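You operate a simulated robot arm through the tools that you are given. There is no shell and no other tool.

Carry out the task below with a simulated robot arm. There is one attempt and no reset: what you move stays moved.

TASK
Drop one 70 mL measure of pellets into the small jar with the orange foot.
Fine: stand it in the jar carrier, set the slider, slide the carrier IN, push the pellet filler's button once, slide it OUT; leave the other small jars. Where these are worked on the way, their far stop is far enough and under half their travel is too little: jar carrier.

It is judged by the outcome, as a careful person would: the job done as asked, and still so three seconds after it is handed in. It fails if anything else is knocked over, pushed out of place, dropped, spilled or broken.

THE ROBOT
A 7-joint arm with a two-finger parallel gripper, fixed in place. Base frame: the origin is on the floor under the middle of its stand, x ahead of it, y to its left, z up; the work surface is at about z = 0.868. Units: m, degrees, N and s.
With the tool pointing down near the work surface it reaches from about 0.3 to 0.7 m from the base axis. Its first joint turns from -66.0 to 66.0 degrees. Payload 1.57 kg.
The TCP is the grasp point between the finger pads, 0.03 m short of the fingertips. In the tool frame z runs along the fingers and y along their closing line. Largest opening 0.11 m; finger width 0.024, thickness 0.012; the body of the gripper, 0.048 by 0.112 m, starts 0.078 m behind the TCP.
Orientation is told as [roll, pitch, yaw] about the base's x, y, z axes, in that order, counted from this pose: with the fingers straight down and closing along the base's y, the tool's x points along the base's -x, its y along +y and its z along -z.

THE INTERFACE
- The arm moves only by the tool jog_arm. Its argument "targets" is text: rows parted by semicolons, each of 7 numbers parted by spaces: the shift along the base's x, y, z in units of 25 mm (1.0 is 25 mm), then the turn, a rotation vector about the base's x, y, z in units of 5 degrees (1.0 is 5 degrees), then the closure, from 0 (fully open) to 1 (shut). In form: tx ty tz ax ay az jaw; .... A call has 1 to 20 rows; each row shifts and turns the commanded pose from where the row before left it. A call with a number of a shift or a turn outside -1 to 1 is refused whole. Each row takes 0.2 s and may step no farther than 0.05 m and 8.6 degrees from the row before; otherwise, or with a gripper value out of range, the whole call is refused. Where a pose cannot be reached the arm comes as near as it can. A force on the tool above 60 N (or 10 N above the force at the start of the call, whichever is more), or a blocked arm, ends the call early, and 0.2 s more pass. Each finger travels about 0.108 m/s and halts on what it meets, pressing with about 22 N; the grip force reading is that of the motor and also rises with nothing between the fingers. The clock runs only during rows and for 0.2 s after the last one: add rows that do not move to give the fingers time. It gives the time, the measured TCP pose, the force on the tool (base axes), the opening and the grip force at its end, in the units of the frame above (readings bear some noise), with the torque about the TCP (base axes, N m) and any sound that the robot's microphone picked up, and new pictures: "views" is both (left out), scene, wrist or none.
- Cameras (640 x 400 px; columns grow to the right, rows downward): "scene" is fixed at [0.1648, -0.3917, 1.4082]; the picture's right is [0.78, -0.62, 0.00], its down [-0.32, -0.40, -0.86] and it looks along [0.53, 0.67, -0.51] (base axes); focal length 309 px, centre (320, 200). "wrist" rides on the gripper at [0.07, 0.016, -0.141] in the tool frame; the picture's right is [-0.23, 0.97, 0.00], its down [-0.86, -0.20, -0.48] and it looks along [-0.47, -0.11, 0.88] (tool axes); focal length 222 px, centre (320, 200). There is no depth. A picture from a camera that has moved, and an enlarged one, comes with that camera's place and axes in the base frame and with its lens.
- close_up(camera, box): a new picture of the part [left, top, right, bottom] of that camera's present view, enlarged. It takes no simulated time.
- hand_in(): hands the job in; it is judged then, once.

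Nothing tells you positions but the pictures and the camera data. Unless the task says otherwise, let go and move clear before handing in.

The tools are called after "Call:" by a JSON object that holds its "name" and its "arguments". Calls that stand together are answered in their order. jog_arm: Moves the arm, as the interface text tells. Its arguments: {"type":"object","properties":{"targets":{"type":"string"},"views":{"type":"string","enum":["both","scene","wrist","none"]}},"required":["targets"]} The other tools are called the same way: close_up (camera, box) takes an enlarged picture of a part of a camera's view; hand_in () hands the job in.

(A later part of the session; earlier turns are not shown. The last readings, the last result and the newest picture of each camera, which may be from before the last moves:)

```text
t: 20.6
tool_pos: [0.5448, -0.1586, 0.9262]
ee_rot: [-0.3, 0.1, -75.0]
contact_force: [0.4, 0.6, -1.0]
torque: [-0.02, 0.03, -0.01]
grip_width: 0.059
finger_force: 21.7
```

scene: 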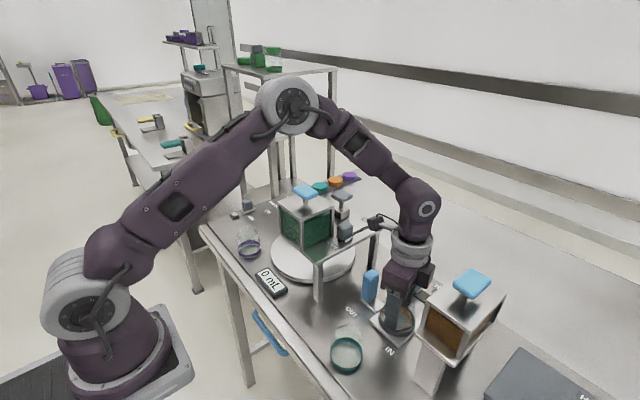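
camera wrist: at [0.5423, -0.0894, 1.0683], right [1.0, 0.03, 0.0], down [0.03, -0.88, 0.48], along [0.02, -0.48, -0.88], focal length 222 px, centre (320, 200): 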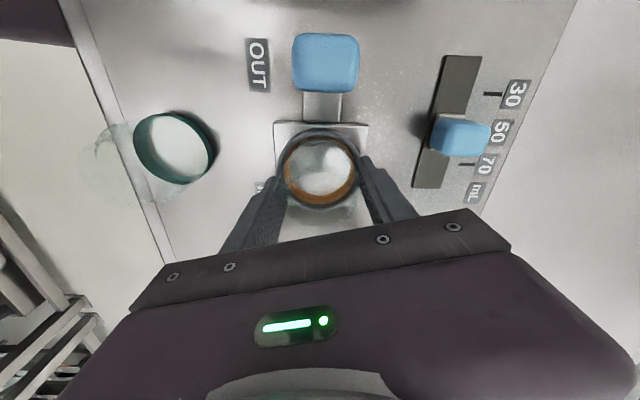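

The load is off, so the jar is just at the plate. I'll open the fingers in steps.

Call:
{"name": "jog_arm", "arguments": {"targets": "0 0 0 0 0 0 0.44;0 0 0 0 0 0 0.4;0 0 0 0 0 0 0.35;0 0 0 0 0 0 0.3;0 0 0 0 0 0 0.3;0 0 0 0 0 0 0.3"}}

Call:
{"name": "close_up", "arguments": {"camera": "wrist", "box": [250, 100, 390, 220]}}

Call:
{"name": "close_up", "arguments": {"camera": "scene", "box": [360, 270, 430, 350]}}

```text
t: 22.0
tool_pos: [0.5456, -0.1598, 0.9284]
ee_rot: [0.0, 0.0, -75.1]
contact_force: [-0.6, 0.4, 0.5]
torque: [0.01, 0.02, 0.0]
grip_width: 0.0771
finger_force: 0.0
camera wrist: at [0.5428, -0.0891, 1.0698], right [1.0, 0.03, 0.0], down [0.03, -0.88, 0.48], along [0.02, -0.48, -0.88], focal length 222 px, centre (320, 200)
```

scene: 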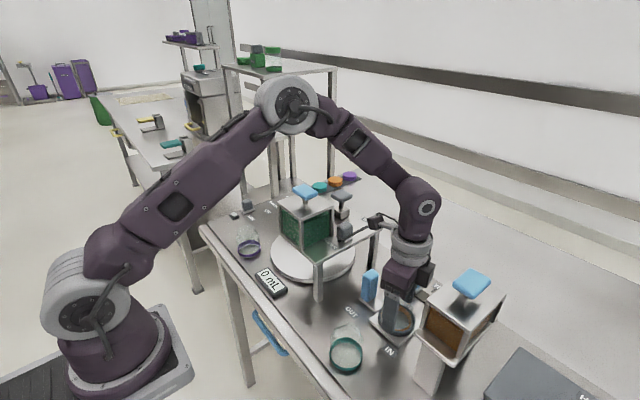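
wrist: 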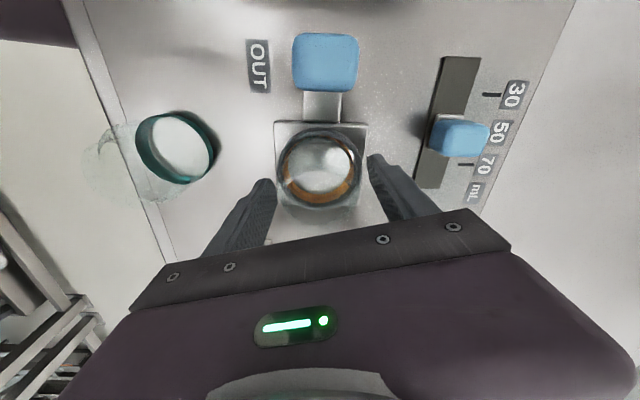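

```text
3.33 times, centred on (320, 160) of wrist
camera zoom: at [0.5428, -0.0891, 1.0698], right [1.0, 0.03, 0.0], down [0.03, -0.88, 0.48], along [0.02, -0.48, -0.88], focal length 740 px, centre (320, 333)
```

zoom: 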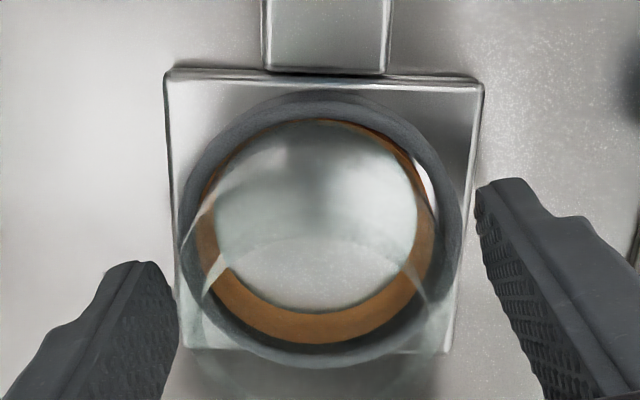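

```text
5.00 times, centred on (395, 310) of scene
camera zoom: at [0.1648, -0.3917, 1.4082], right [0.78, -0.62, 0.0], down [-0.32, -0.4, -0.86], along [0.53, 0.67, -0.51], focal length 1544 px, centre (-55, -350)
```

zoom: 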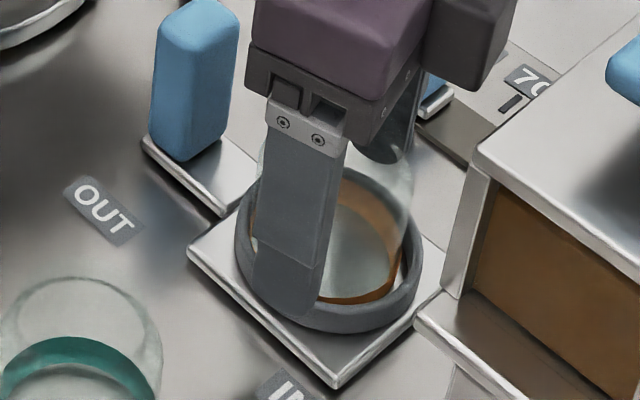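

The jar stands seated in the carrier ring. I'll rise clear, finish turning to -90° and move over the slider to measure it.

Call:
{"name": "jog_arm", "arguments": {"targets": "0 0 0.5 0 0 0 0.25;0 0 1 0 0 0 0.25;0 0 1 0 0 0 0.25;0 0 1 0 0 0 0.25;0 0 1 0 0 0 0.25;0.8 0.3 0 0 0 -1 0.4;0.8 0.3 0 0 0 -1 0.55;0.8 0.3 0 0 0 -1 0.55;0.8 0.3 0 0 0 0 0.55;0.72 0.28 0 0 0 0 0.55;0 0 0 0 0 0 0.55"}}

Call:
{"name": "close_up", "arguments": {"camera": "wrist", "box": [250, 100, 390, 220]}}

Call:
{"name": "close_up", "arguments": {"camera": "scene", "box": [340, 250, 460, 350]}}

```text
t: 24.4
tool_pos: [0.6437, -0.1227, 1.0394]
ee_rot: [0.0, 0.0, -90.0]
contact_force: [-0.1, -0.6, 1.1]
torque: [-0.01, 0.04, -0.06]
grip_width: 0.0495
finger_force: 0.0
camera wrist: at [0.6595, -0.054, 1.1818], right [0.97, -0.23, 0.0], down [-0.2, -0.86, 0.48], along [-0.11, -0.47, -0.88], focal length 222 px, centre (320, 200)
```

scene: 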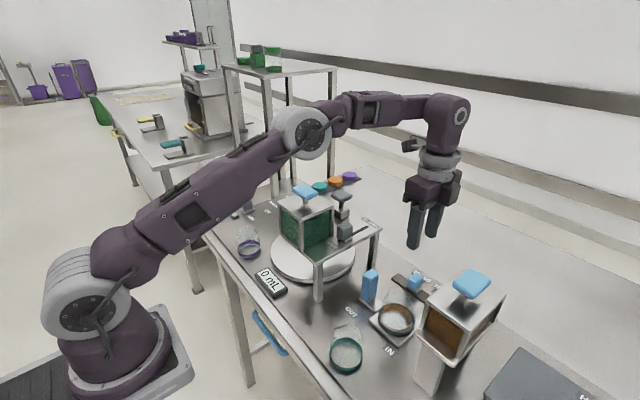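
wrist: 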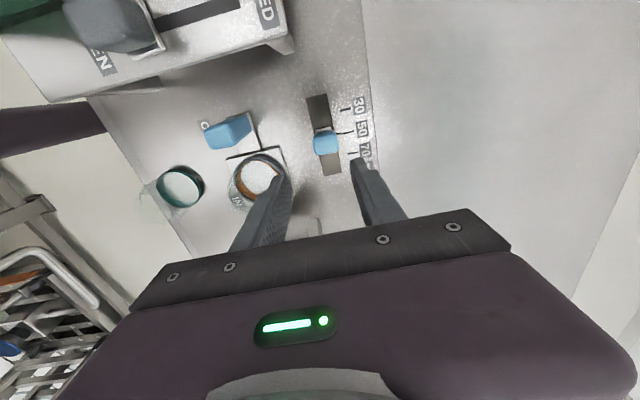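

```text
3.33 times, centred on (320, 160) of wrist
camera zoom: at [0.6595, -0.054, 1.1818], right [0.97, -0.23, 0.0], down [-0.2, -0.86, 0.48], along [-0.11, -0.47, -0.88], focal length 740 px, centre (320, 333)
```

zoom: 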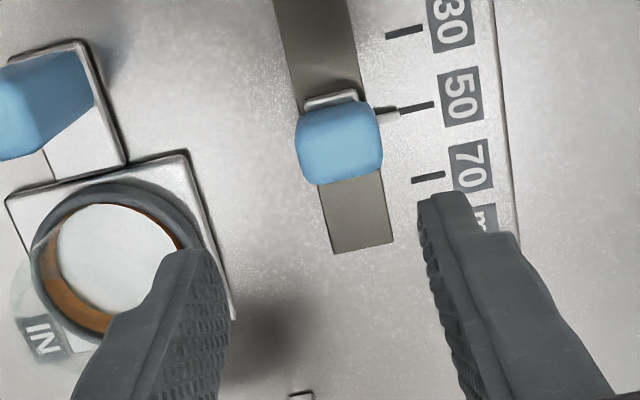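

```text
4.00 times, centred on (400, 300) of scene
camera zoom: at [0.1648, -0.3917, 1.4082], right [0.78, -0.62, 0.0], down [-0.32, -0.4, -0.86], along [0.53, 0.67, -0.51], focal length 1235 px, centre (0, -200)
```

zoom: 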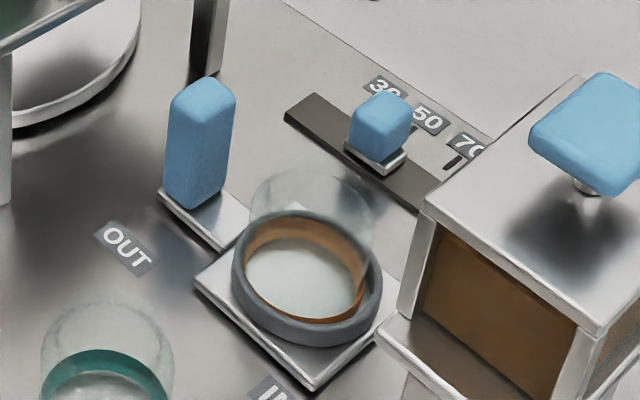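

The slider's pointer sits on the 50 tick at y about -0.125, with 70 at y about -0.155. The knob centre is about (0.651, -0.125) with its top near z 0.90. I'll descend with the fingers either side of it in x and check before gripping.

Call:
{"name": "jog_arm", "arguments": {"targets": "0.29 -0.09 -0.8 0 0 0 0.55;0 0 -0.9 0 0 0 0.55;0 0 -0.9 0 0 0 0.55;0 0 -0.9 0 0 0 0.55;0 0 -0.6 0 0 0 0.55;0 0 0 0 0 0 0.55"}}

Call:
{"name": "close_up", "arguments": {"camera": "wrist", "box": [250, 100, 390, 220]}}

Call:
{"name": "close_up", "arguments": {"camera": "scene", "box": [370, 240, 460, 315]}}

```text
t: 25.8
tool_pos: [0.651, -0.1239, 0.9349]
ee_rot: [-0.1, 0.0, -90.0]
contact_force: [0.4, -0.7, 1.3]
torque: [0.02, 0.0, -0.02]
grip_width: 0.0491
finger_force: 0.0
camera wrist: at [0.6671, -0.0561, 1.0774], right [0.97, -0.23, 0.0], down [-0.2, -0.86, 0.48], along [-0.11, -0.47, -0.88], focal length 222 px, centre (320, 200)
```

scene: 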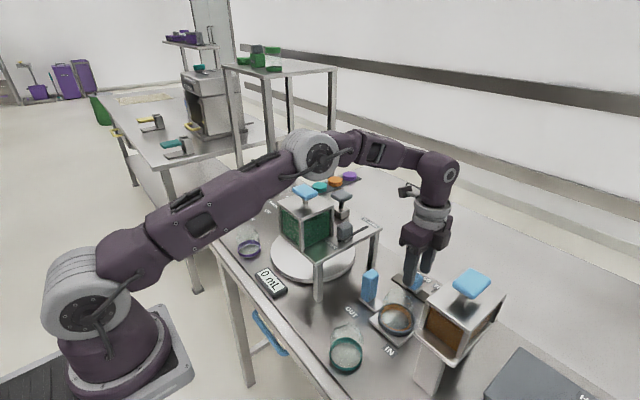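
wrist: 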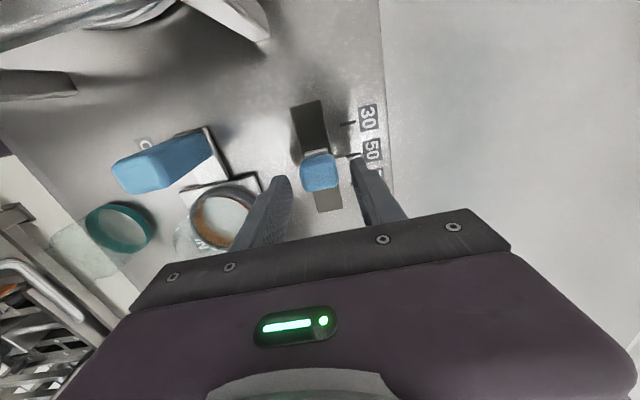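

```text
3.33 times, centred on (320, 160) of wrist
camera zoom: at [0.6671, -0.0561, 1.0774], right [0.97, -0.23, 0.0], down [-0.2, -0.86, 0.48], along [-0.11, -0.47, -0.88], focal length 740 px, centre (320, 333)
```

zoom: 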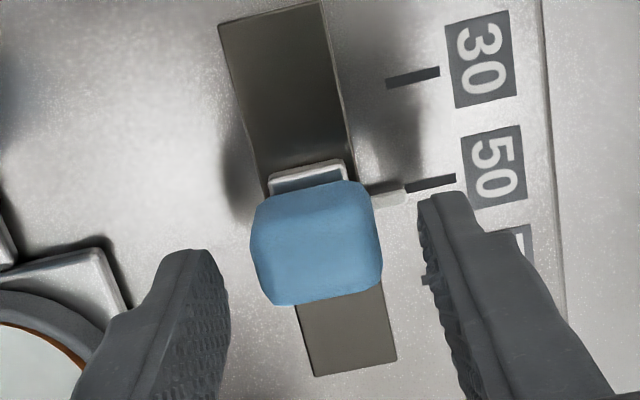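

```text
5.33 times, centred on (415, 278) of scene
camera zoom: at [0.1648, -0.3917, 1.4082], right [0.78, -0.62, 0.0], down [-0.32, -0.4, -0.86], along [0.53, 0.67, -0.51], focal length 1647 px, centre (-187, -213)
```

zoom: 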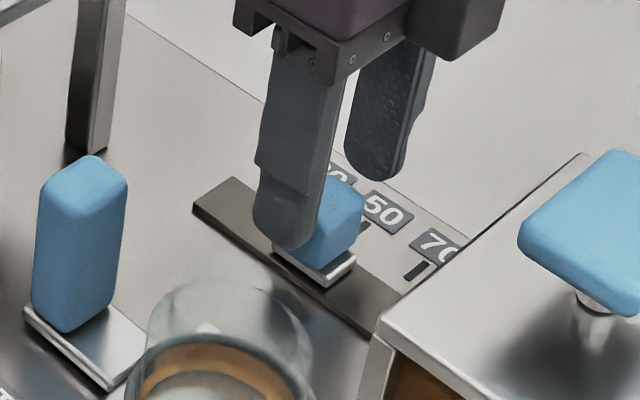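

The knob is centred between the fingers. I'll lower beside it and close on it.

Call:
{"name": "jog_arm", "arguments": {"targets": "-0.03 -0.03 -0.5 0 0 0 0.55;0 0 -0.36 0 0 0 0.55;0 0 0 0 0 0 0.6;0 0 0 0 0 0 0.8;0 0 0 0 0 0 1;0 0 0 0 0 0 1;0 0 0 0 0 0 1"}}

Call:
{"name": "close_up", "arguments": {"camera": "wrist", "box": [250, 100, 390, 220]}}

Call:
{"name": "close_up", "arguments": {"camera": "scene", "box": [370, 240, 460, 315]}}

```text
t: 27.4
tool_pos: [0.6509, -0.1253, 0.9146]
ee_rot: [0.0, 0.0, -90.1]
contact_force: [0.7, 0.4, -1.9]
torque: [0.07, -0.07, -0.04]
grip_width: 0.0316
finger_force: 39.9
camera wrist: at [0.6663, -0.0572, 1.0572], right [0.97, -0.23, 0.0], down [-0.2, -0.86, 0.48], along [-0.11, -0.47, -0.88], focal length 222 px, centre (320, 200)
```

scene: 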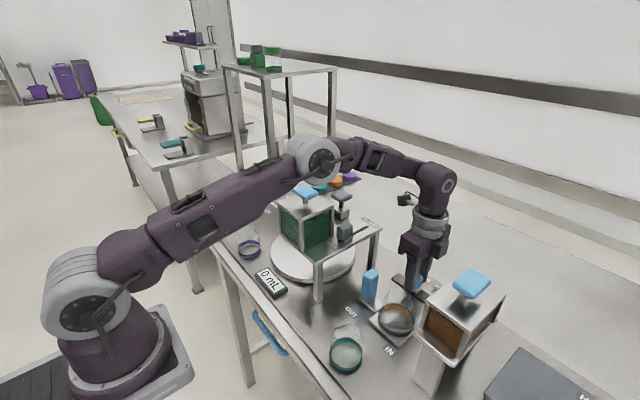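
wrist: 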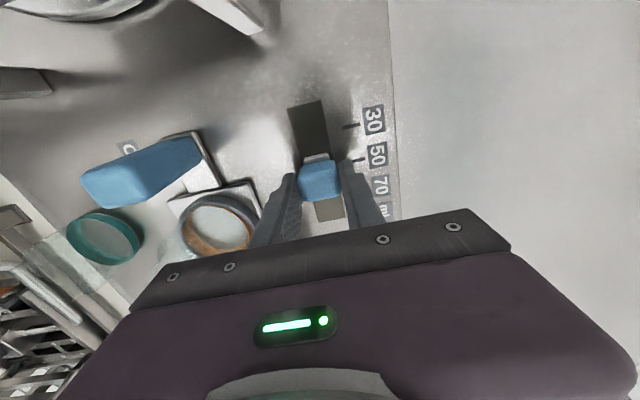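

```text
3.33 times, centred on (320, 160) of wrist
camera zoom: at [0.6663, -0.0572, 1.0572], right [0.97, -0.23, 0.0], down [-0.2, -0.86, 0.48], along [-0.11, -0.47, -0.88], focal length 740 px, centre (320, 333)
```

zoom: 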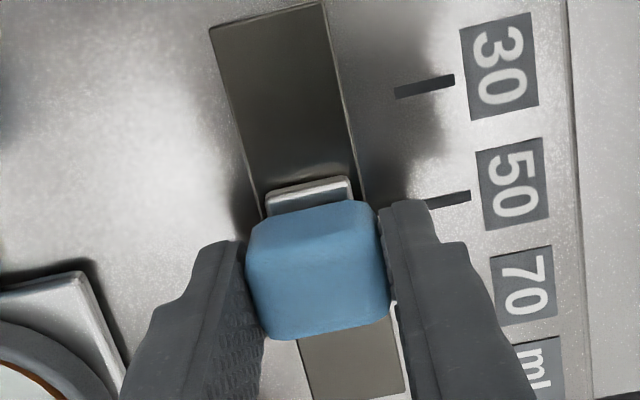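

```text
5.33 times, centred on (415, 278) of scene
camera zoom: at [0.1649, -0.3917, 1.4082], right [0.78, -0.62, 0.0], down [-0.32, -0.4, -0.86], along [0.53, 0.67, -0.51], focal length 1647 px, centre (-187, -213)
```

zoom: 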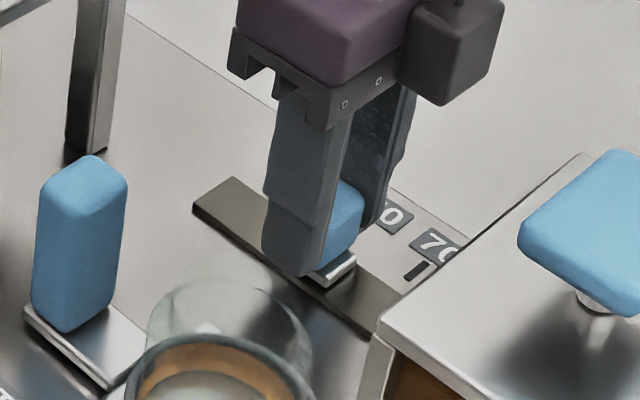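

The knob is gripped (31.6 mm). I'll slide it 30 mm toward -y to the 70 mark in gentle steps.

Call:
{"name": "jog_arm", "arguments": {"targets": "0 -0.3 0 0 0 0 1;0 -0.3 0 0 0 0 1;0 -0.3 0 0 0 0 1;0 -0.3 0 0 0 0 1;0 0 0 0 0 0 1;0 0 0 0 0 0 1"}}

Call:
{"name": "close_up", "arguments": {"camera": "wrist", "box": [250, 100, 390, 220]}}

Call:
{"name": "close_up", "arguments": {"camera": "scene", "box": [370, 240, 460, 315]}}

```text
t: 28.8
tool_pos: [0.6505, -0.1555, 0.9153]
ee_rot: [0.1, -0.1, -90.0]
contact_force: [6.7, -1.3, -12.9]
torque: [-0.39, -0.24, -0.05]
grip_width: 0.0313
finger_force: 39.4
camera wrist: at [0.6663, -0.0869, 1.0573], right [0.97, -0.23, 0.0], down [-0.2, -0.86, 0.48], along [-0.11, -0.47, -0.88], focal length 222 px, centre (320, 200)
```

scene: 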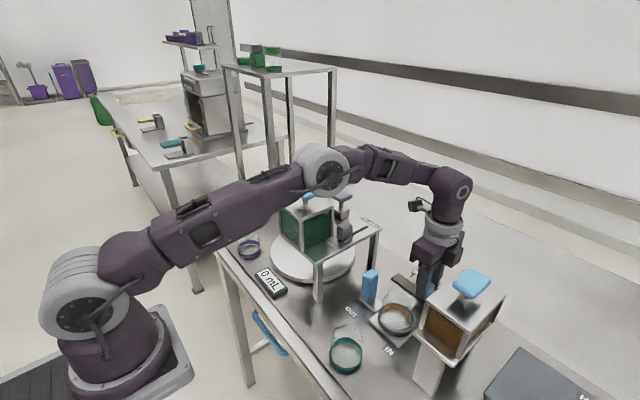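
wrist: 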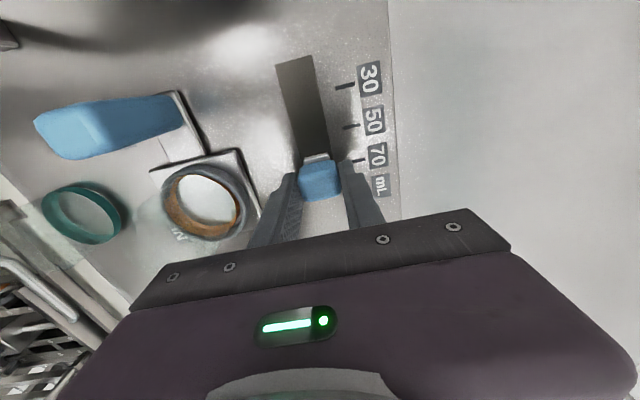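

```text
3.33 times, centred on (320, 160) of wrist
camera zoom: at [0.6663, -0.0869, 1.0573], right [0.97, -0.23, 0.0], down [-0.2, -0.86, 0.48], along [-0.11, -0.47, -0.88], focal length 740 px, centre (320, 333)
```

zoom: 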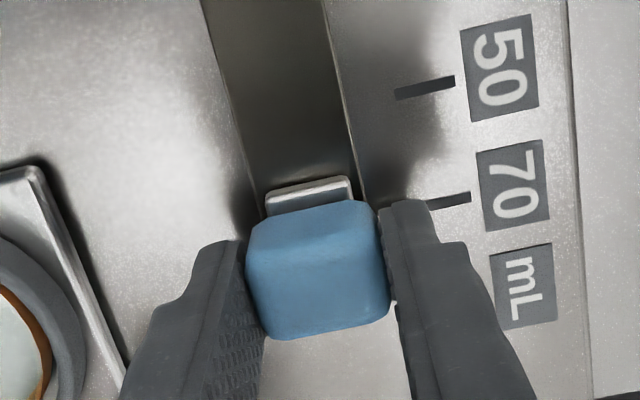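

```text
5.33 times, centred on (415, 278) of scene
camera zoom: at [0.1652, -0.3918, 1.4081], right [0.78, -0.62, 0.0], down [-0.32, -0.4, -0.86], along [0.53, 0.67, -0.51], focal length 1647 px, centre (-187, -213)
```

zoom: 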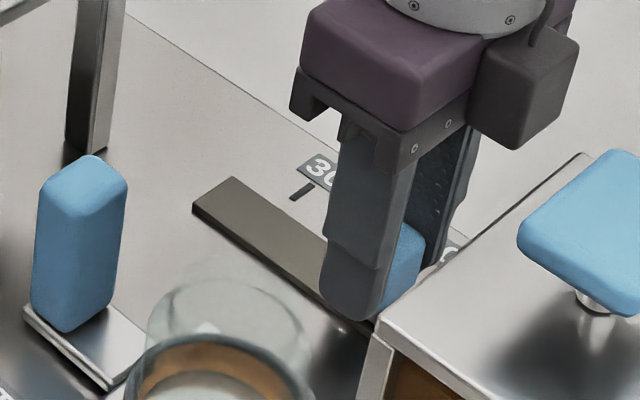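

The picture matches the one before with 70 in place of 50, so the slider is now on the 70 mark. I'll release it, rise and check the pointer.

Call:
{"name": "jog_arm", "arguments": {"targets": "0 0 0 0 0 0 0.7;0 0 0 0 0 0 0.55;0 0 0 0 0 0 0.5;0 0 0.4 0 0 0 0.5;0 0 1 0 0 0 0.5;0 0 1 0 0 0 0.5;0 0 1 0 0 0 0.5;0 0 1 0 0 0 0.5;0 0 0 0 0 0 0.5"}}

Call:
{"name": "close_up", "arguments": {"camera": "wrist", "box": [250, 80, 410, 220]}}

Call:
{"name": "close_up", "arguments": {"camera": "scene", "box": [340, 240, 480, 340]}}

```text
t: 30.8
tool_pos: [0.6487, -0.1564, 1.0263]
ee_rot: [0.0, 0.0, -89.9]
contact_force: [-0.5, -0.4, 0.2]
torque: [0.01, -0.01, 0.0]
grip_width: 0.055
finger_force: 0.1
camera wrist: at [0.6653, -0.0869, 1.1678], right [0.97, -0.23, 0.0], down [-0.2, -0.86, 0.48], along [-0.11, -0.47, -0.88], focal length 222 px, centre (320, 200)
```

scene: 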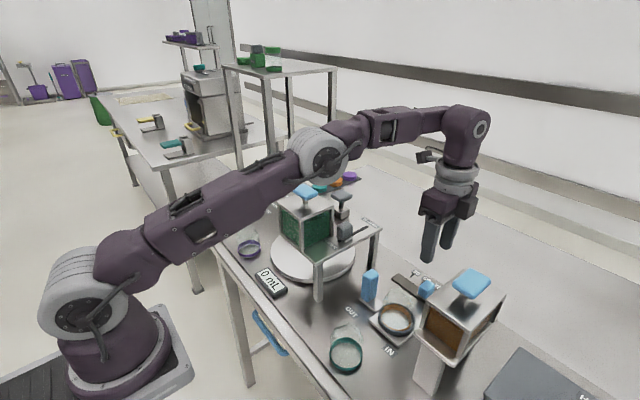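
wrist: 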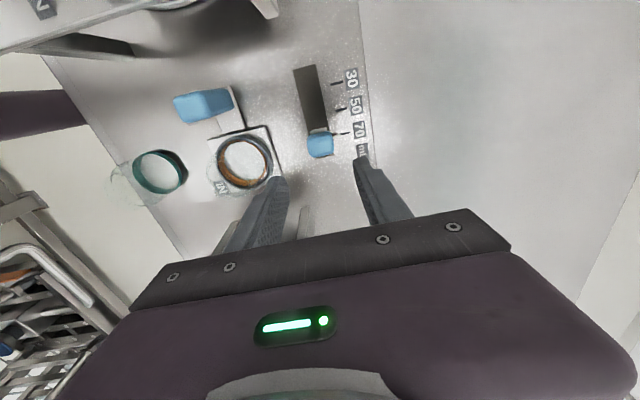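

```text
2.86 times, centred on (330, 150) of wrist
camera zoom: at [0.6653, -0.0869, 1.1678], right [0.97, -0.23, 0.0], down [-0.2, -0.86, 0.48], along [-0.11, -0.47, -0.88], focal length 635 px, centre (291, 343)
```

zoom: 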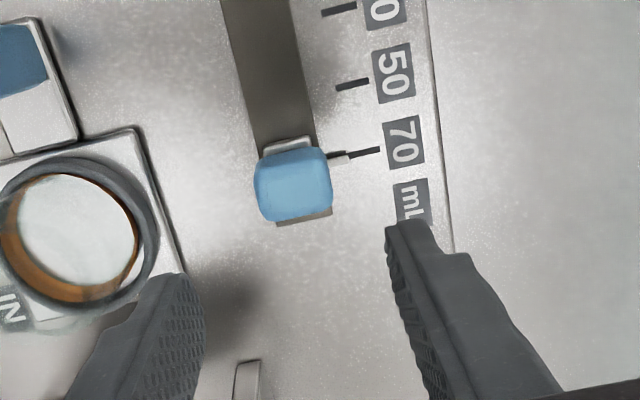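

```text
4.00 times, centred on (410, 290) of scene
camera zoom: at [0.1648, -0.3917, 1.4082], right [0.78, -0.62, 0.0], down [-0.32, -0.4, -0.86], along [0.53, 0.67, -0.51], focal length 1235 px, centre (-40, -160)
```

zoom: 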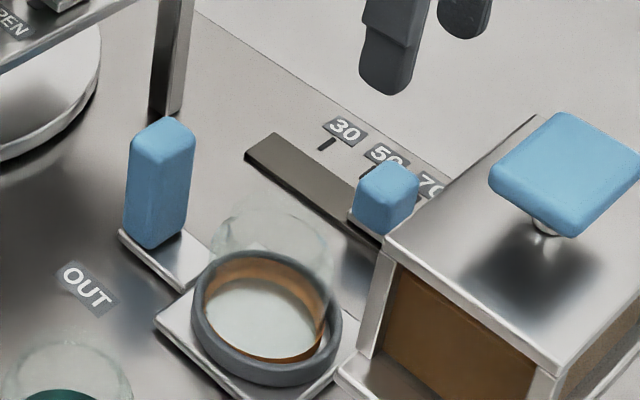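

The slider's pointer is on the 70 tick. Next I'll move above the carrier's blue handle post to line up a grip along x.

Call:
{"name": "jog_arm", "arguments": {"targets": "-0.816 0.592 0.1 0 0 0 0.4;-0.816 0.592 0.1 0 0 0 0.4;-0.816 0.592 0 0 0 0 0.4;-0.816 0.592 0 0 0 0 0.4;-0.816 0.592 0 0 0 0 0.4;0 0 0 0 0 0 0.4"}}

Call:
{"name": "close_up", "arguments": {"camera": "wrist", "box": [240, 100, 400, 230]}}

Call:
{"name": "close_up", "arguments": {"camera": "scene", "box": [300, 170, 480, 340]}}

```text
t: 32.2
tool_pos: [0.5466, -0.0817, 1.0302]
ee_rot: [0.0, 0.0, -89.9]
contact_force: [-0.3, 0.4, -0.2]
torque: [0.04, 0.03, -0.01]
grip_width: 0.066
finger_force: 0.0
camera wrist: at [0.5634, -0.0127, 1.1731], right [0.97, -0.23, 0.0], down [-0.2, -0.86, 0.48], along [-0.11, -0.47, -0.88], focal length 222 px, centre (320, 200)
```

scene: 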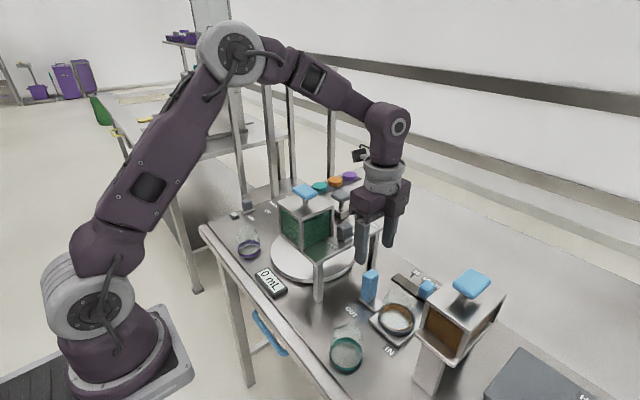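
wrist: 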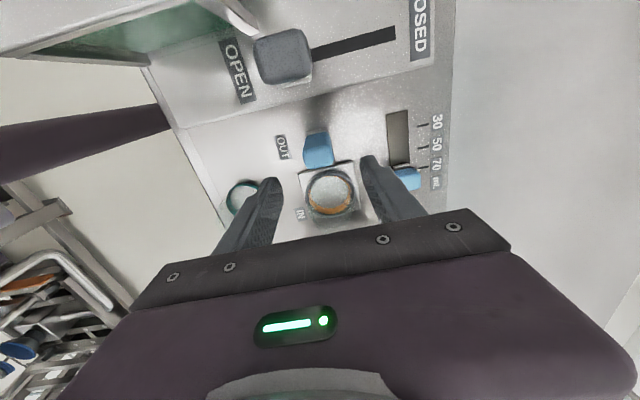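

```text
3.08 times, centred on (320, 165) of wrist
camera zoom: at [0.5634, -0.0127, 1.1731], right [0.97, -0.23, 0.0], down [-0.2, -0.86, 0.48], along [-0.11, -0.47, -0.88], focal length 684 px, centre (320, 308)
```

zoom: 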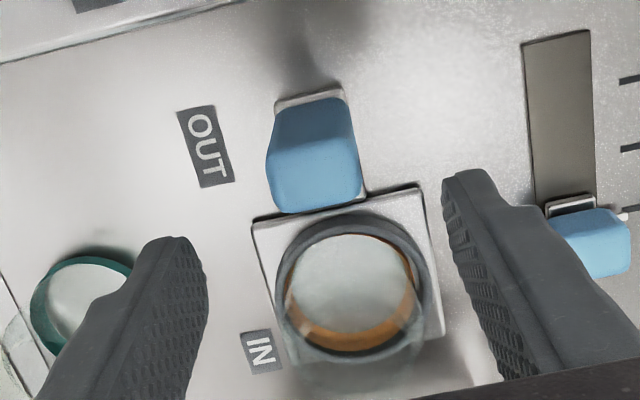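

```text
2.35 times, centred on (390, 255) of scene
camera zoom: at [0.1648, -0.3917, 1.4082], right [0.78, -0.62, 0.0], down [-0.32, -0.4, -0.86], along [0.53, 0.67, -0.51], focal length 726 px, centre (155, 71)
```

zoom: 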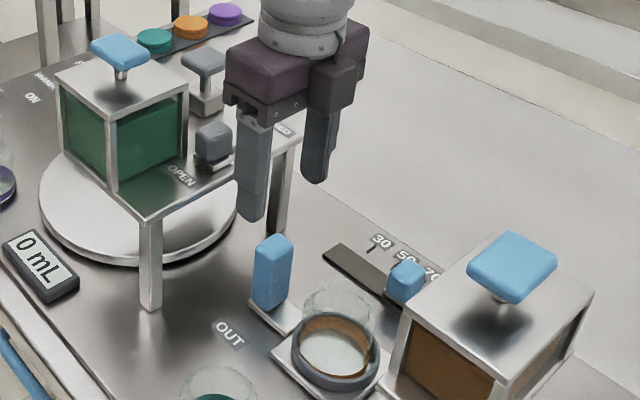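

The post is about 32 mm wide in x, with its centre near (0.545, -0.085). I'll shift slightly, descend around it and grip.

Call:
{"name": "jog_arm", "arguments": {"targets": "-0.06 -0.13 -0.85 0 0 0 0.4;0 0 -0.85 0 0 0 0.4;0 0 -0.85 0 0 0 0.4;0 0 -0.85 0 0 0 0.4;0 0 0 0 0 0 0.4"}}

Call:
{"name": "close_up", "arguments": {"camera": "wrist", "box": [240, 100, 400, 230]}}

Call:
{"name": "close_up", "arguments": {"camera": "scene", "box": [310, 180, 450, 340]}}

```text
t: 33.4
tool_pos: [0.5465, -0.085, 0.945]
ee_rot: [0.2, 0.0, -89.9]
contact_force: [0.2, 0.5, 0.1]
torque: [0.01, 0.04, 0.0]
grip_width: 0.0659
finger_force: 0.0
camera wrist: at [0.5633, -0.016, 1.0869], right [0.97, -0.23, 0.0], down [-0.2, -0.86, 0.48], along [-0.11, -0.47, -0.88], focal length 222 px, centre (320, 200)
```

scene: 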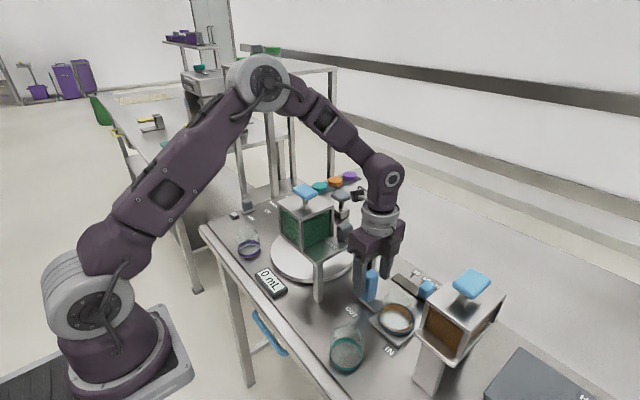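
wrist: 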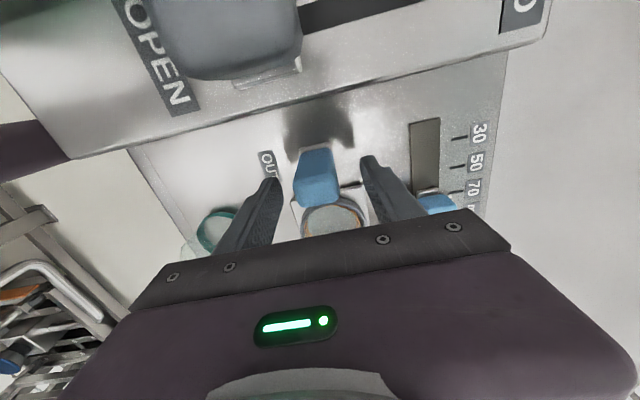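

```text
3.08 times, centred on (320, 165) of wrist
camera zoom: at [0.5633, -0.016, 1.0869], right [0.97, -0.23, 0.0], down [-0.2, -0.86, 0.48], along [-0.11, -0.47, -0.88], focal length 684 px, centre (320, 308)
```

zoom: 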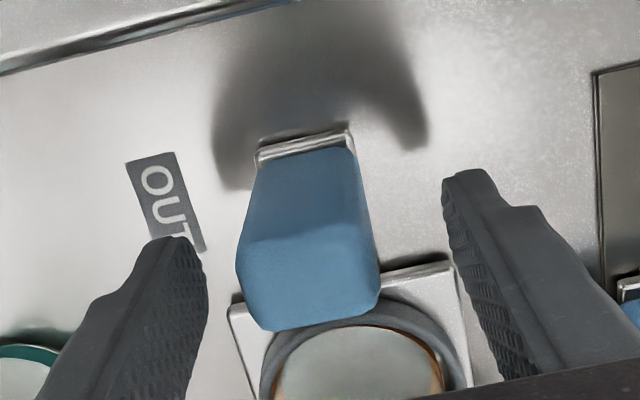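

```text
2.50 times, centred on (380, 260) of scene
camera zoom: at [0.1648, -0.3917, 1.4082], right [0.78, -0.62, 0.0], down [-0.32, -0.4, -0.86], along [0.53, 0.67, -0.51], focal length 772 px, centre (170, 50)
```

zoom: 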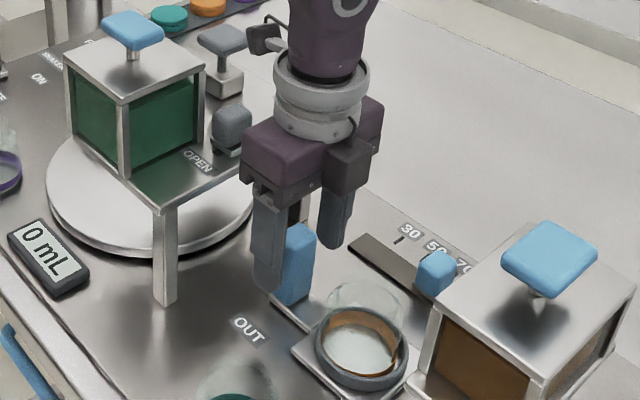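

The post is between the fingers. I'll close on it.

Call:
{"name": "jog_arm", "arguments": {"targets": "-0.06 0.04 0 0 0 0 0.5;0 0 0 0 0 0 0.7;0 0 0 0 0 0 1;0 0 0 0 0 0 1;0 0 0 0 0 0 1", "views": "wrist"}}

```text
t: 34.6
tool_pos: [0.5448, -0.0839, 0.9443]
ee_rot: [0.0, 0.0, -89.9]
contact_force: [-3.9, -0.8, -3.2]
torque: [-0.43, -0.27, 0.0]
grip_width: 0.0319
finger_force: 40.3
camera wrist: at [0.5614, -0.0151, 1.087], right [0.97, -0.23, 0.0], down [-0.2, -0.86, 0.48], along [-0.11, -0.47, -0.88], focal length 222 px, centre (320, 200)
```

wrist: 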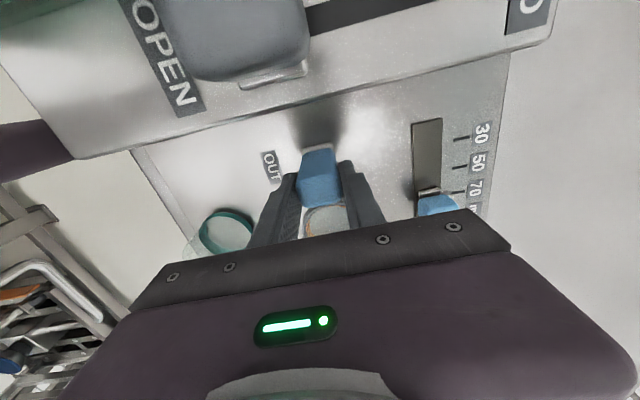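

The post is gripped (31.9 mm). I'll slide the carrier slowly toward IN (-y), about halfway first, and check.

Call:
{"name": "jog_arm", "arguments": {"targets": "0 -0.15 0 0 0 0 1;0 -0.3 0 0 0 0 1;0 -0.3 0 0 0 0 1;0 -0.3 0 0 0 0 1;0 -0.3 0 0 0 0 1;0 -0.3 0 0 0 0 1;0 -0.3 0 0 0 0 1;0 -0.3 0 0 0 0 1;0 -0.15 0 0 0 0 1;0 0 0 0 0 0 1"}}

Call:
{"name": "close_up", "arguments": {"camera": "scene", "box": [340, 220, 500, 380]}}

Call:
{"name": "close_up", "arguments": {"camera": "wrist", "box": [200, 80, 440, 230]}}

```text
t: 36.8
tool_pos: [0.5445, -0.144, 0.9452]
ee_rot: [0.0, 0.0, -90.0]
contact_force: [16.1, 1.2, -27.1]
torque: [0.07, -0.35, -0.07]
grip_width: 0.0321
finger_force: 40.6
camera wrist: at [0.5613, -0.0758, 1.0875], right [0.97, -0.23, 0.0], down [-0.2, -0.86, 0.48], along [-0.11, -0.47, -0.88], focal length 222 px, centre (320, 200)
```

scene: 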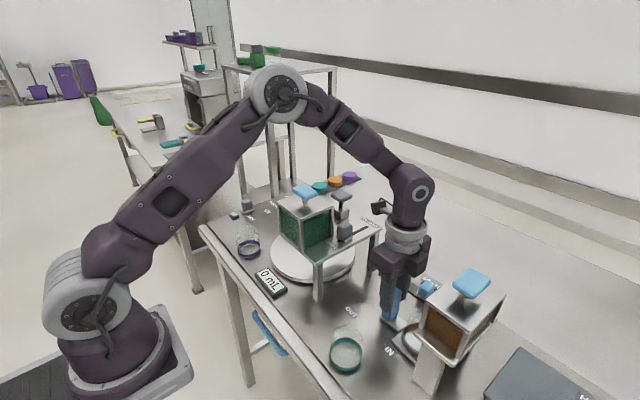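
wrist: 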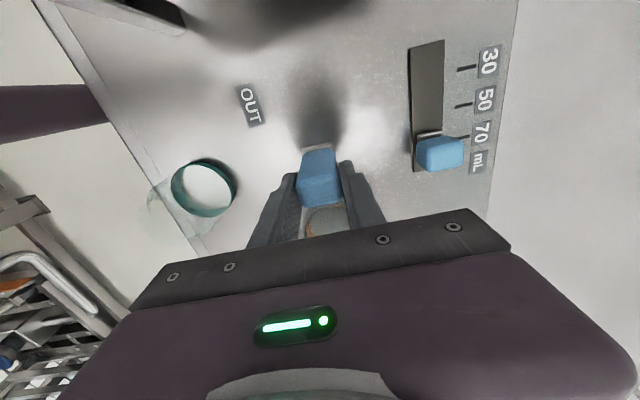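

```text
2.50 times, centred on (420, 300) of scene
camera zoom: at [0.1657, -0.3919, 1.408], right [0.78, -0.62, 0.0], down [-0.32, -0.4, -0.86], along [0.53, 0.67, -0.51], focal length 772 px, centre (70, -50)
```

zoom: 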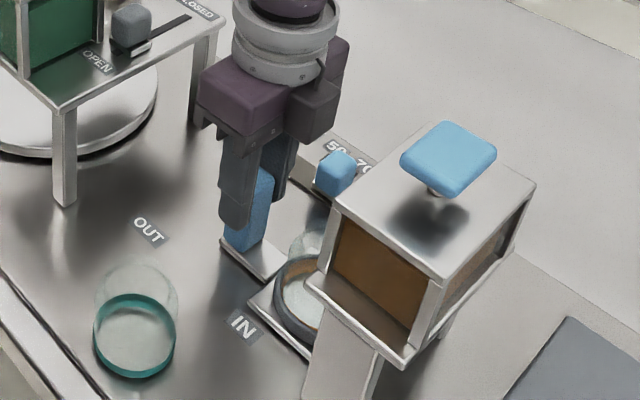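

```text
2.67 times, centred on (320, 155) of wrist
camera zoom: at [0.5613, -0.0758, 1.0875], right [0.97, -0.23, 0.0], down [-0.2, -0.86, 0.48], along [-0.11, -0.47, -0.88], focal length 592 px, centre (320, 320)
```

zoom: 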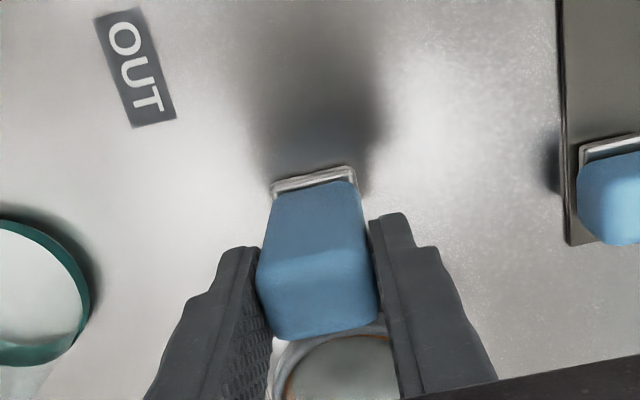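

The carrier is moving smoothly but some side load has built up, so I'll trim x and z slightly as I go on. The jar is entering under the filler.

Call:
{"name": "jog_arm", "arguments": {"targets": "0.03 -0.15 -0.04 0 0 0 1;0 -0.3 0 0 0 0 1;0 -0.3 0 0 0 0 1;0 -0.3 0 0 0 0 1;0 -0.2 0 0 0 0 1;0 0 0 0 0 0 1"}}

Call:
{"name": "close_up", "arguments": {"camera": "scene", "box": [340, 220, 500, 380]}}

Call:
{"name": "close_up", "arguments": {"camera": "wrist", "box": [200, 80, 440, 230]}}

```text
t: 38.2
tool_pos: [0.5452, -0.1764, 0.9458]
ee_rot: [0.1, -0.1, -90.1]
contact_force: [0.3, -0.6, 19.0]
torque: [0.86, 0.41, -0.06]
grip_width: 0.0318
finger_force: 40.9
camera wrist: at [0.5612, -0.1071, 1.0874], right [0.97, -0.23, 0.0], down [-0.2, -0.85, 0.48], along [-0.11, -0.47, -0.88], focal length 222 px, centre (320, 200)
```

scene: 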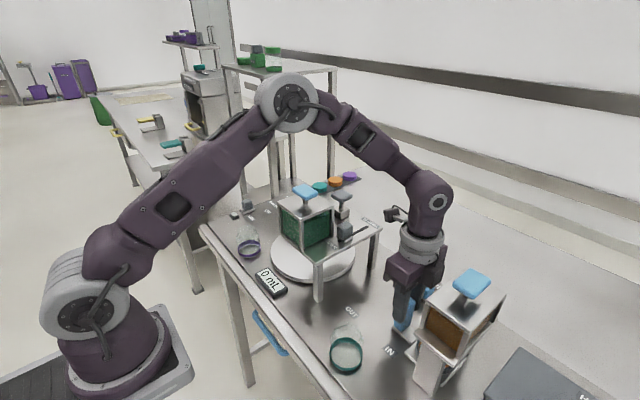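
wrist: 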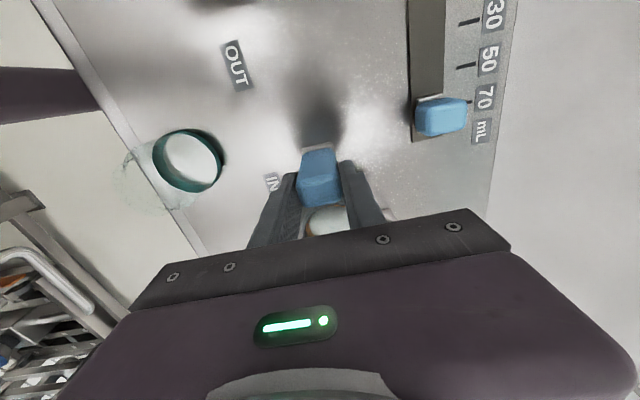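

```text
2.50 times, centred on (420, 300) of scene
camera zoom: at [0.1645, -0.3917, 1.4083], right [0.78, -0.62, 0.0], down [-0.32, -0.4, -0.86], along [0.53, 0.67, -0.51], focal length 772 px, centre (70, -50)
```

zoom: 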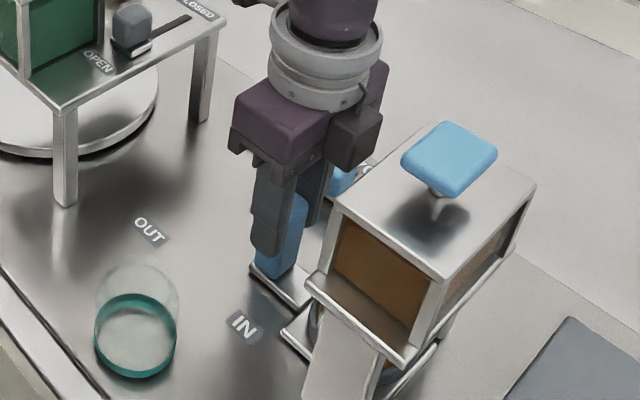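

```text
2.67 times, centred on (320, 155) of wrist
camera zoom: at [0.5612, -0.1071, 1.0874], right [0.97, -0.23, 0.0], down [-0.2, -0.85, 0.48], along [-0.11, -0.47, -0.88], focal length 592 px, centre (320, 320)
```

zoom: 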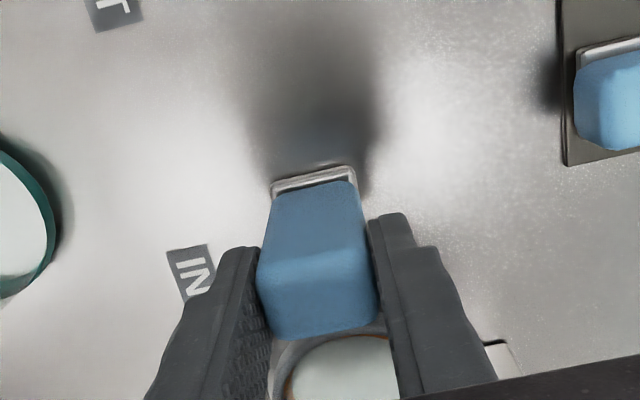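

The handle is at y -0.176, nearly opposite the IN label. I'll continue in small steps until I feel the stop.

Call:
{"name": "jog_arm", "arguments": {"targets": "0 -0.2 0.02 0 0 0 1;0 -0.2 0 0 0 0 1;0 -0.2 0 0 0 0 1;0 0 0 0 0 0 1"}}

Call:
{"name": "close_up", "arguments": {"camera": "scene", "box": [360, 220, 500, 360]}}

```text
t: 39.2
tool_pos: [0.545, -0.1902, 0.945]
ee_rot: [0.0, -0.1, -90.0]
contact_force: [2.5, -2.1, 7.5]
torque: [-0.96, -0.11, -0.12]
grip_width: 0.032
finger_force: 40.2
camera wrist: at [0.5612, -0.1218, 1.0874], right [0.97, -0.23, 0.0], down [-0.2, -0.85, 0.48], along [-0.11, -0.47, -0.88], focal length 222 px, centre (320, 200)
```

scene: 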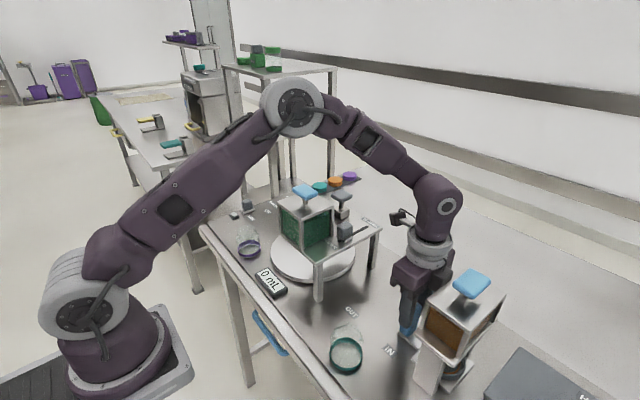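
wrist: 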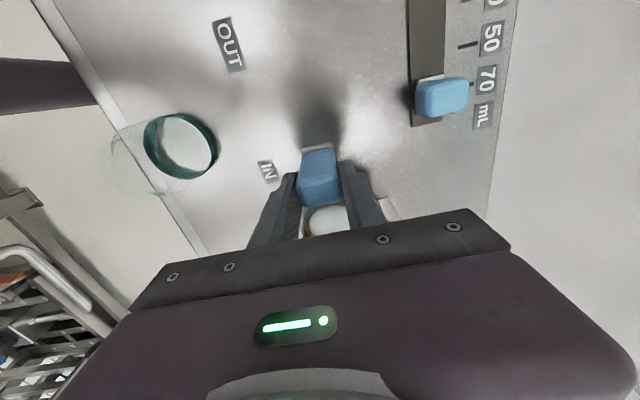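

```text
2.86 times, centred on (430, 290) of scene
camera zoom: at [0.1647, -0.3917, 1.4082], right [0.78, -0.62, 0.0], down [-0.32, -0.4, -0.86], along [0.53, 0.67, -0.51], focal length 882 px, centre (6, -57)
```

zoom: 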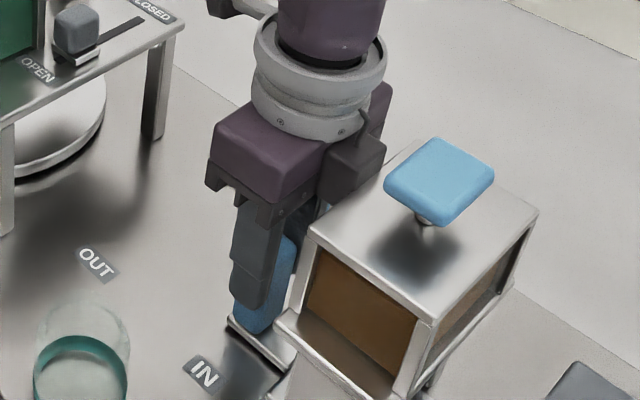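

The dark block on the -y side of the gripper is now very near the filler's hopper edge (y about -0.235, top about z 1.035). I'll let go, raise the grip about 12 mm so the block passes above the hopper top, and look.

Call:
{"name": "jog_arm", "arguments": {"targets": "0 0 0 0 0 0 0.7;0 0 0 0 0 0 0.5;0 0 0 0 0 0 0.5;0 0.1 0.25 0 0 0 0.5;0 0 0.25 0 0 0 0.5;0 0 0 0 0 0 0.5"}}

Call:
{"name": "close_up", "arguments": {"camera": "scene", "box": [380, 230, 500, 330]}}

Call:
{"name": "close_up", "arguments": {"camera": "wrist", "box": [220, 110, 420, 240]}}

```text
t: 40.6
tool_pos: [0.5463, -0.1883, 0.9574]
ee_rot: [0.0, -0.1, -90.0]
contact_force: [0.7, -0.4, 0.6]
torque: [-0.02, -0.02, -0.03]
grip_width: 0.0552
finger_force: 0.1
camera wrist: at [0.5618, -0.1193, 1.0999], right [0.97, -0.23, 0.0], down [-0.2, -0.86, 0.48], along [-0.11, -0.47, -0.88], focal length 222 px, centre (320, 200)
```

scene: 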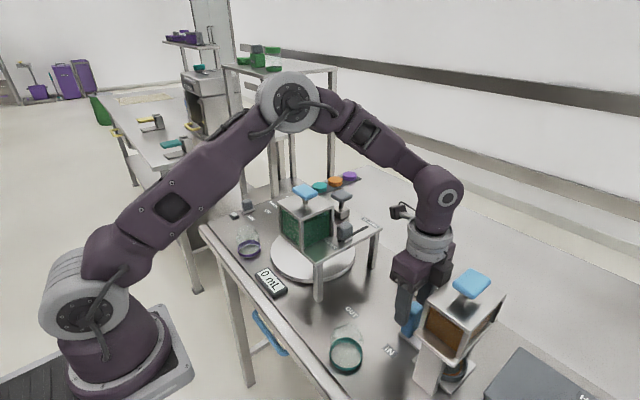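
wrist: 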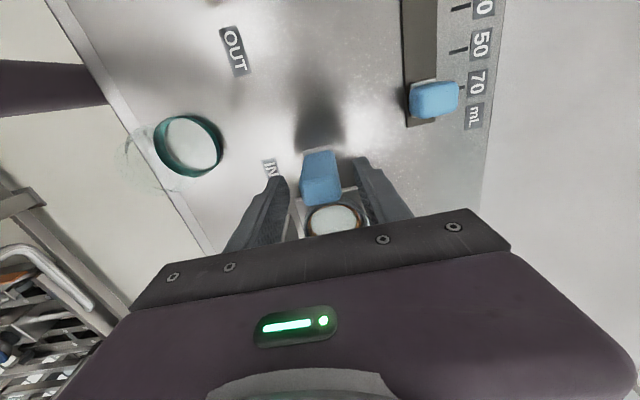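

```text
4.00 times, centred on (440, 280) of scene
camera zoom: at [0.1648, -0.3917, 1.4082], right [0.78, -0.62, 0.0], down [-0.32, -0.4, -0.86], along [0.53, 0.67, -0.51], focal length 1235 px, centre (-160, -120)
```

zoom: 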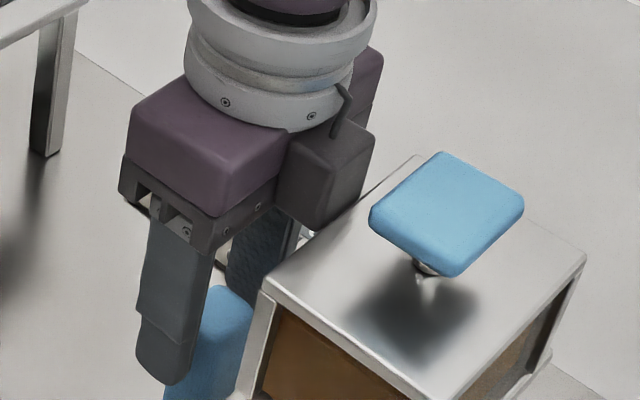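

```text
3.08 times, centred on (320, 175) of wrist
camera zoom: at [0.5618, -0.1193, 1.0999], right [0.97, -0.23, 0.0], down [-0.2, -0.86, 0.48], along [-0.11, -0.47, -0.88], focal length 684 px, centre (320, 277)
```

zoom: 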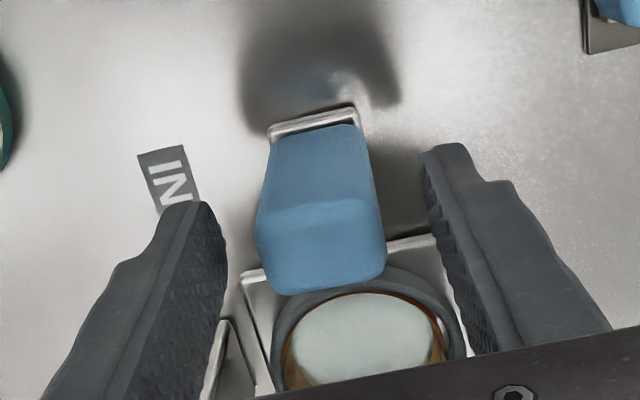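

The block now sits above the hopper top. To gain more room from the hopper and its button, I'll lean the gripper 10° toward +y about the grasp point, re-grip the post high up, and finish the IN stroke.

Call:
{"name": "jog_arm", "arguments": {"targets": "0 0 0.03 -1 0 0 0.5;0 -0.06 0 -1 0 0 0.5;0 0 0 0 0 0 0.5;0 0 0 0 0 0 0.8;0 0 0 0 0 0 1;0 0 0 0 0 0 1;0 0 0 0 0 0 1"}}

Call:
{"name": "close_up", "arguments": {"camera": "scene", "box": [380, 230, 500, 330]}}

Call:
{"name": "close_up", "arguments": {"camera": "wrist", "box": [220, 110, 420, 240]}}

```text
t: 42.2
tool_pos: [0.5454, -0.1895, 0.9581]
ee_rot: [-0.1, -10.1, -90.0]
contact_force: [-7.8, 1.5, 1.3]
torque: [-1.18, 0.12, -0.04]
grip_width: 0.0318
finger_force: 40.5
camera wrist: at [0.5615, -0.0975, 1.0867], right [0.97, -0.22, 0.04], down [-0.2, -0.76, 0.62], along [-0.11, -0.61, -0.78], focal length 222 px, centre (320, 200)
```

scene: 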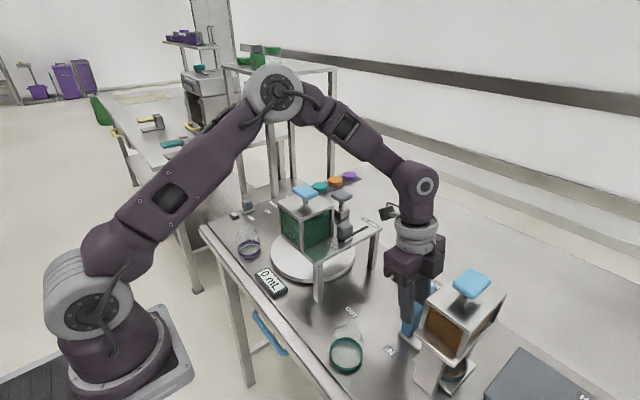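
wrist: 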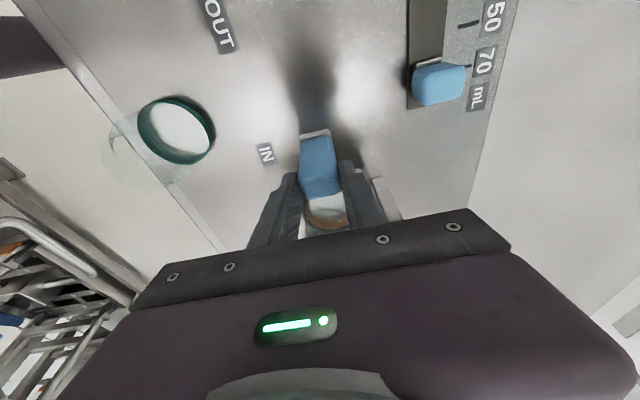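

```text
4.00 times, centred on (440, 280) of scene
camera zoom: at [0.1646, -0.3916, 1.4083], right [0.78, -0.62, 0.0], down [-0.32, -0.4, -0.86], along [0.53, 0.67, -0.51], focal length 1235 px, centre (-160, -120)
```

zoom: 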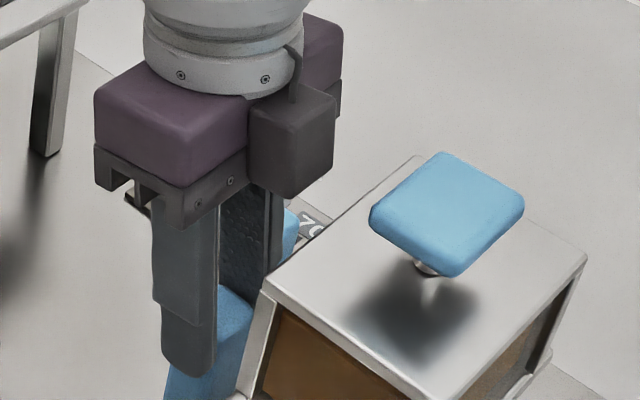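

```text
3.08 times, centred on (320, 175) of wrist
camera zoom: at [0.5615, -0.0975, 1.0867], right [0.97, -0.22, 0.04], down [-0.2, -0.76, 0.62], along [-0.11, -0.61, -0.78], focal length 684 px, centre (320, 277)
```

zoom: 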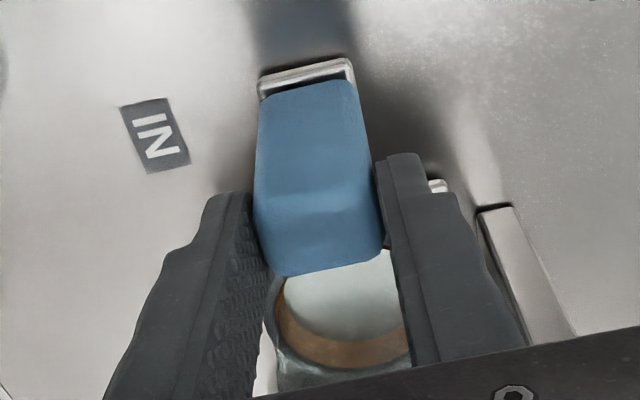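

The gripper now has ample room from the hopper, and the post is gripped. I'll push on toward IN in small steps, watching the y force for the stop.

Call:
{"name": "jog_arm", "arguments": {"targets": "0 -0.1 0 0 0 0 1;0 -0.1 0 0 0 0 1;0 0 0 0 0 0 1", "views": "none"}}

```text
t: 43.0
tool_pos: [0.5451, -0.1925, 0.9591]
ee_rot: [-0.1, -9.9, -89.9]
contact_force: [-12.9, 25.6, -0.4]
torque: [0.68, -0.37, -0.13]
grip_width: 0.032
finger_force: 40.5
```

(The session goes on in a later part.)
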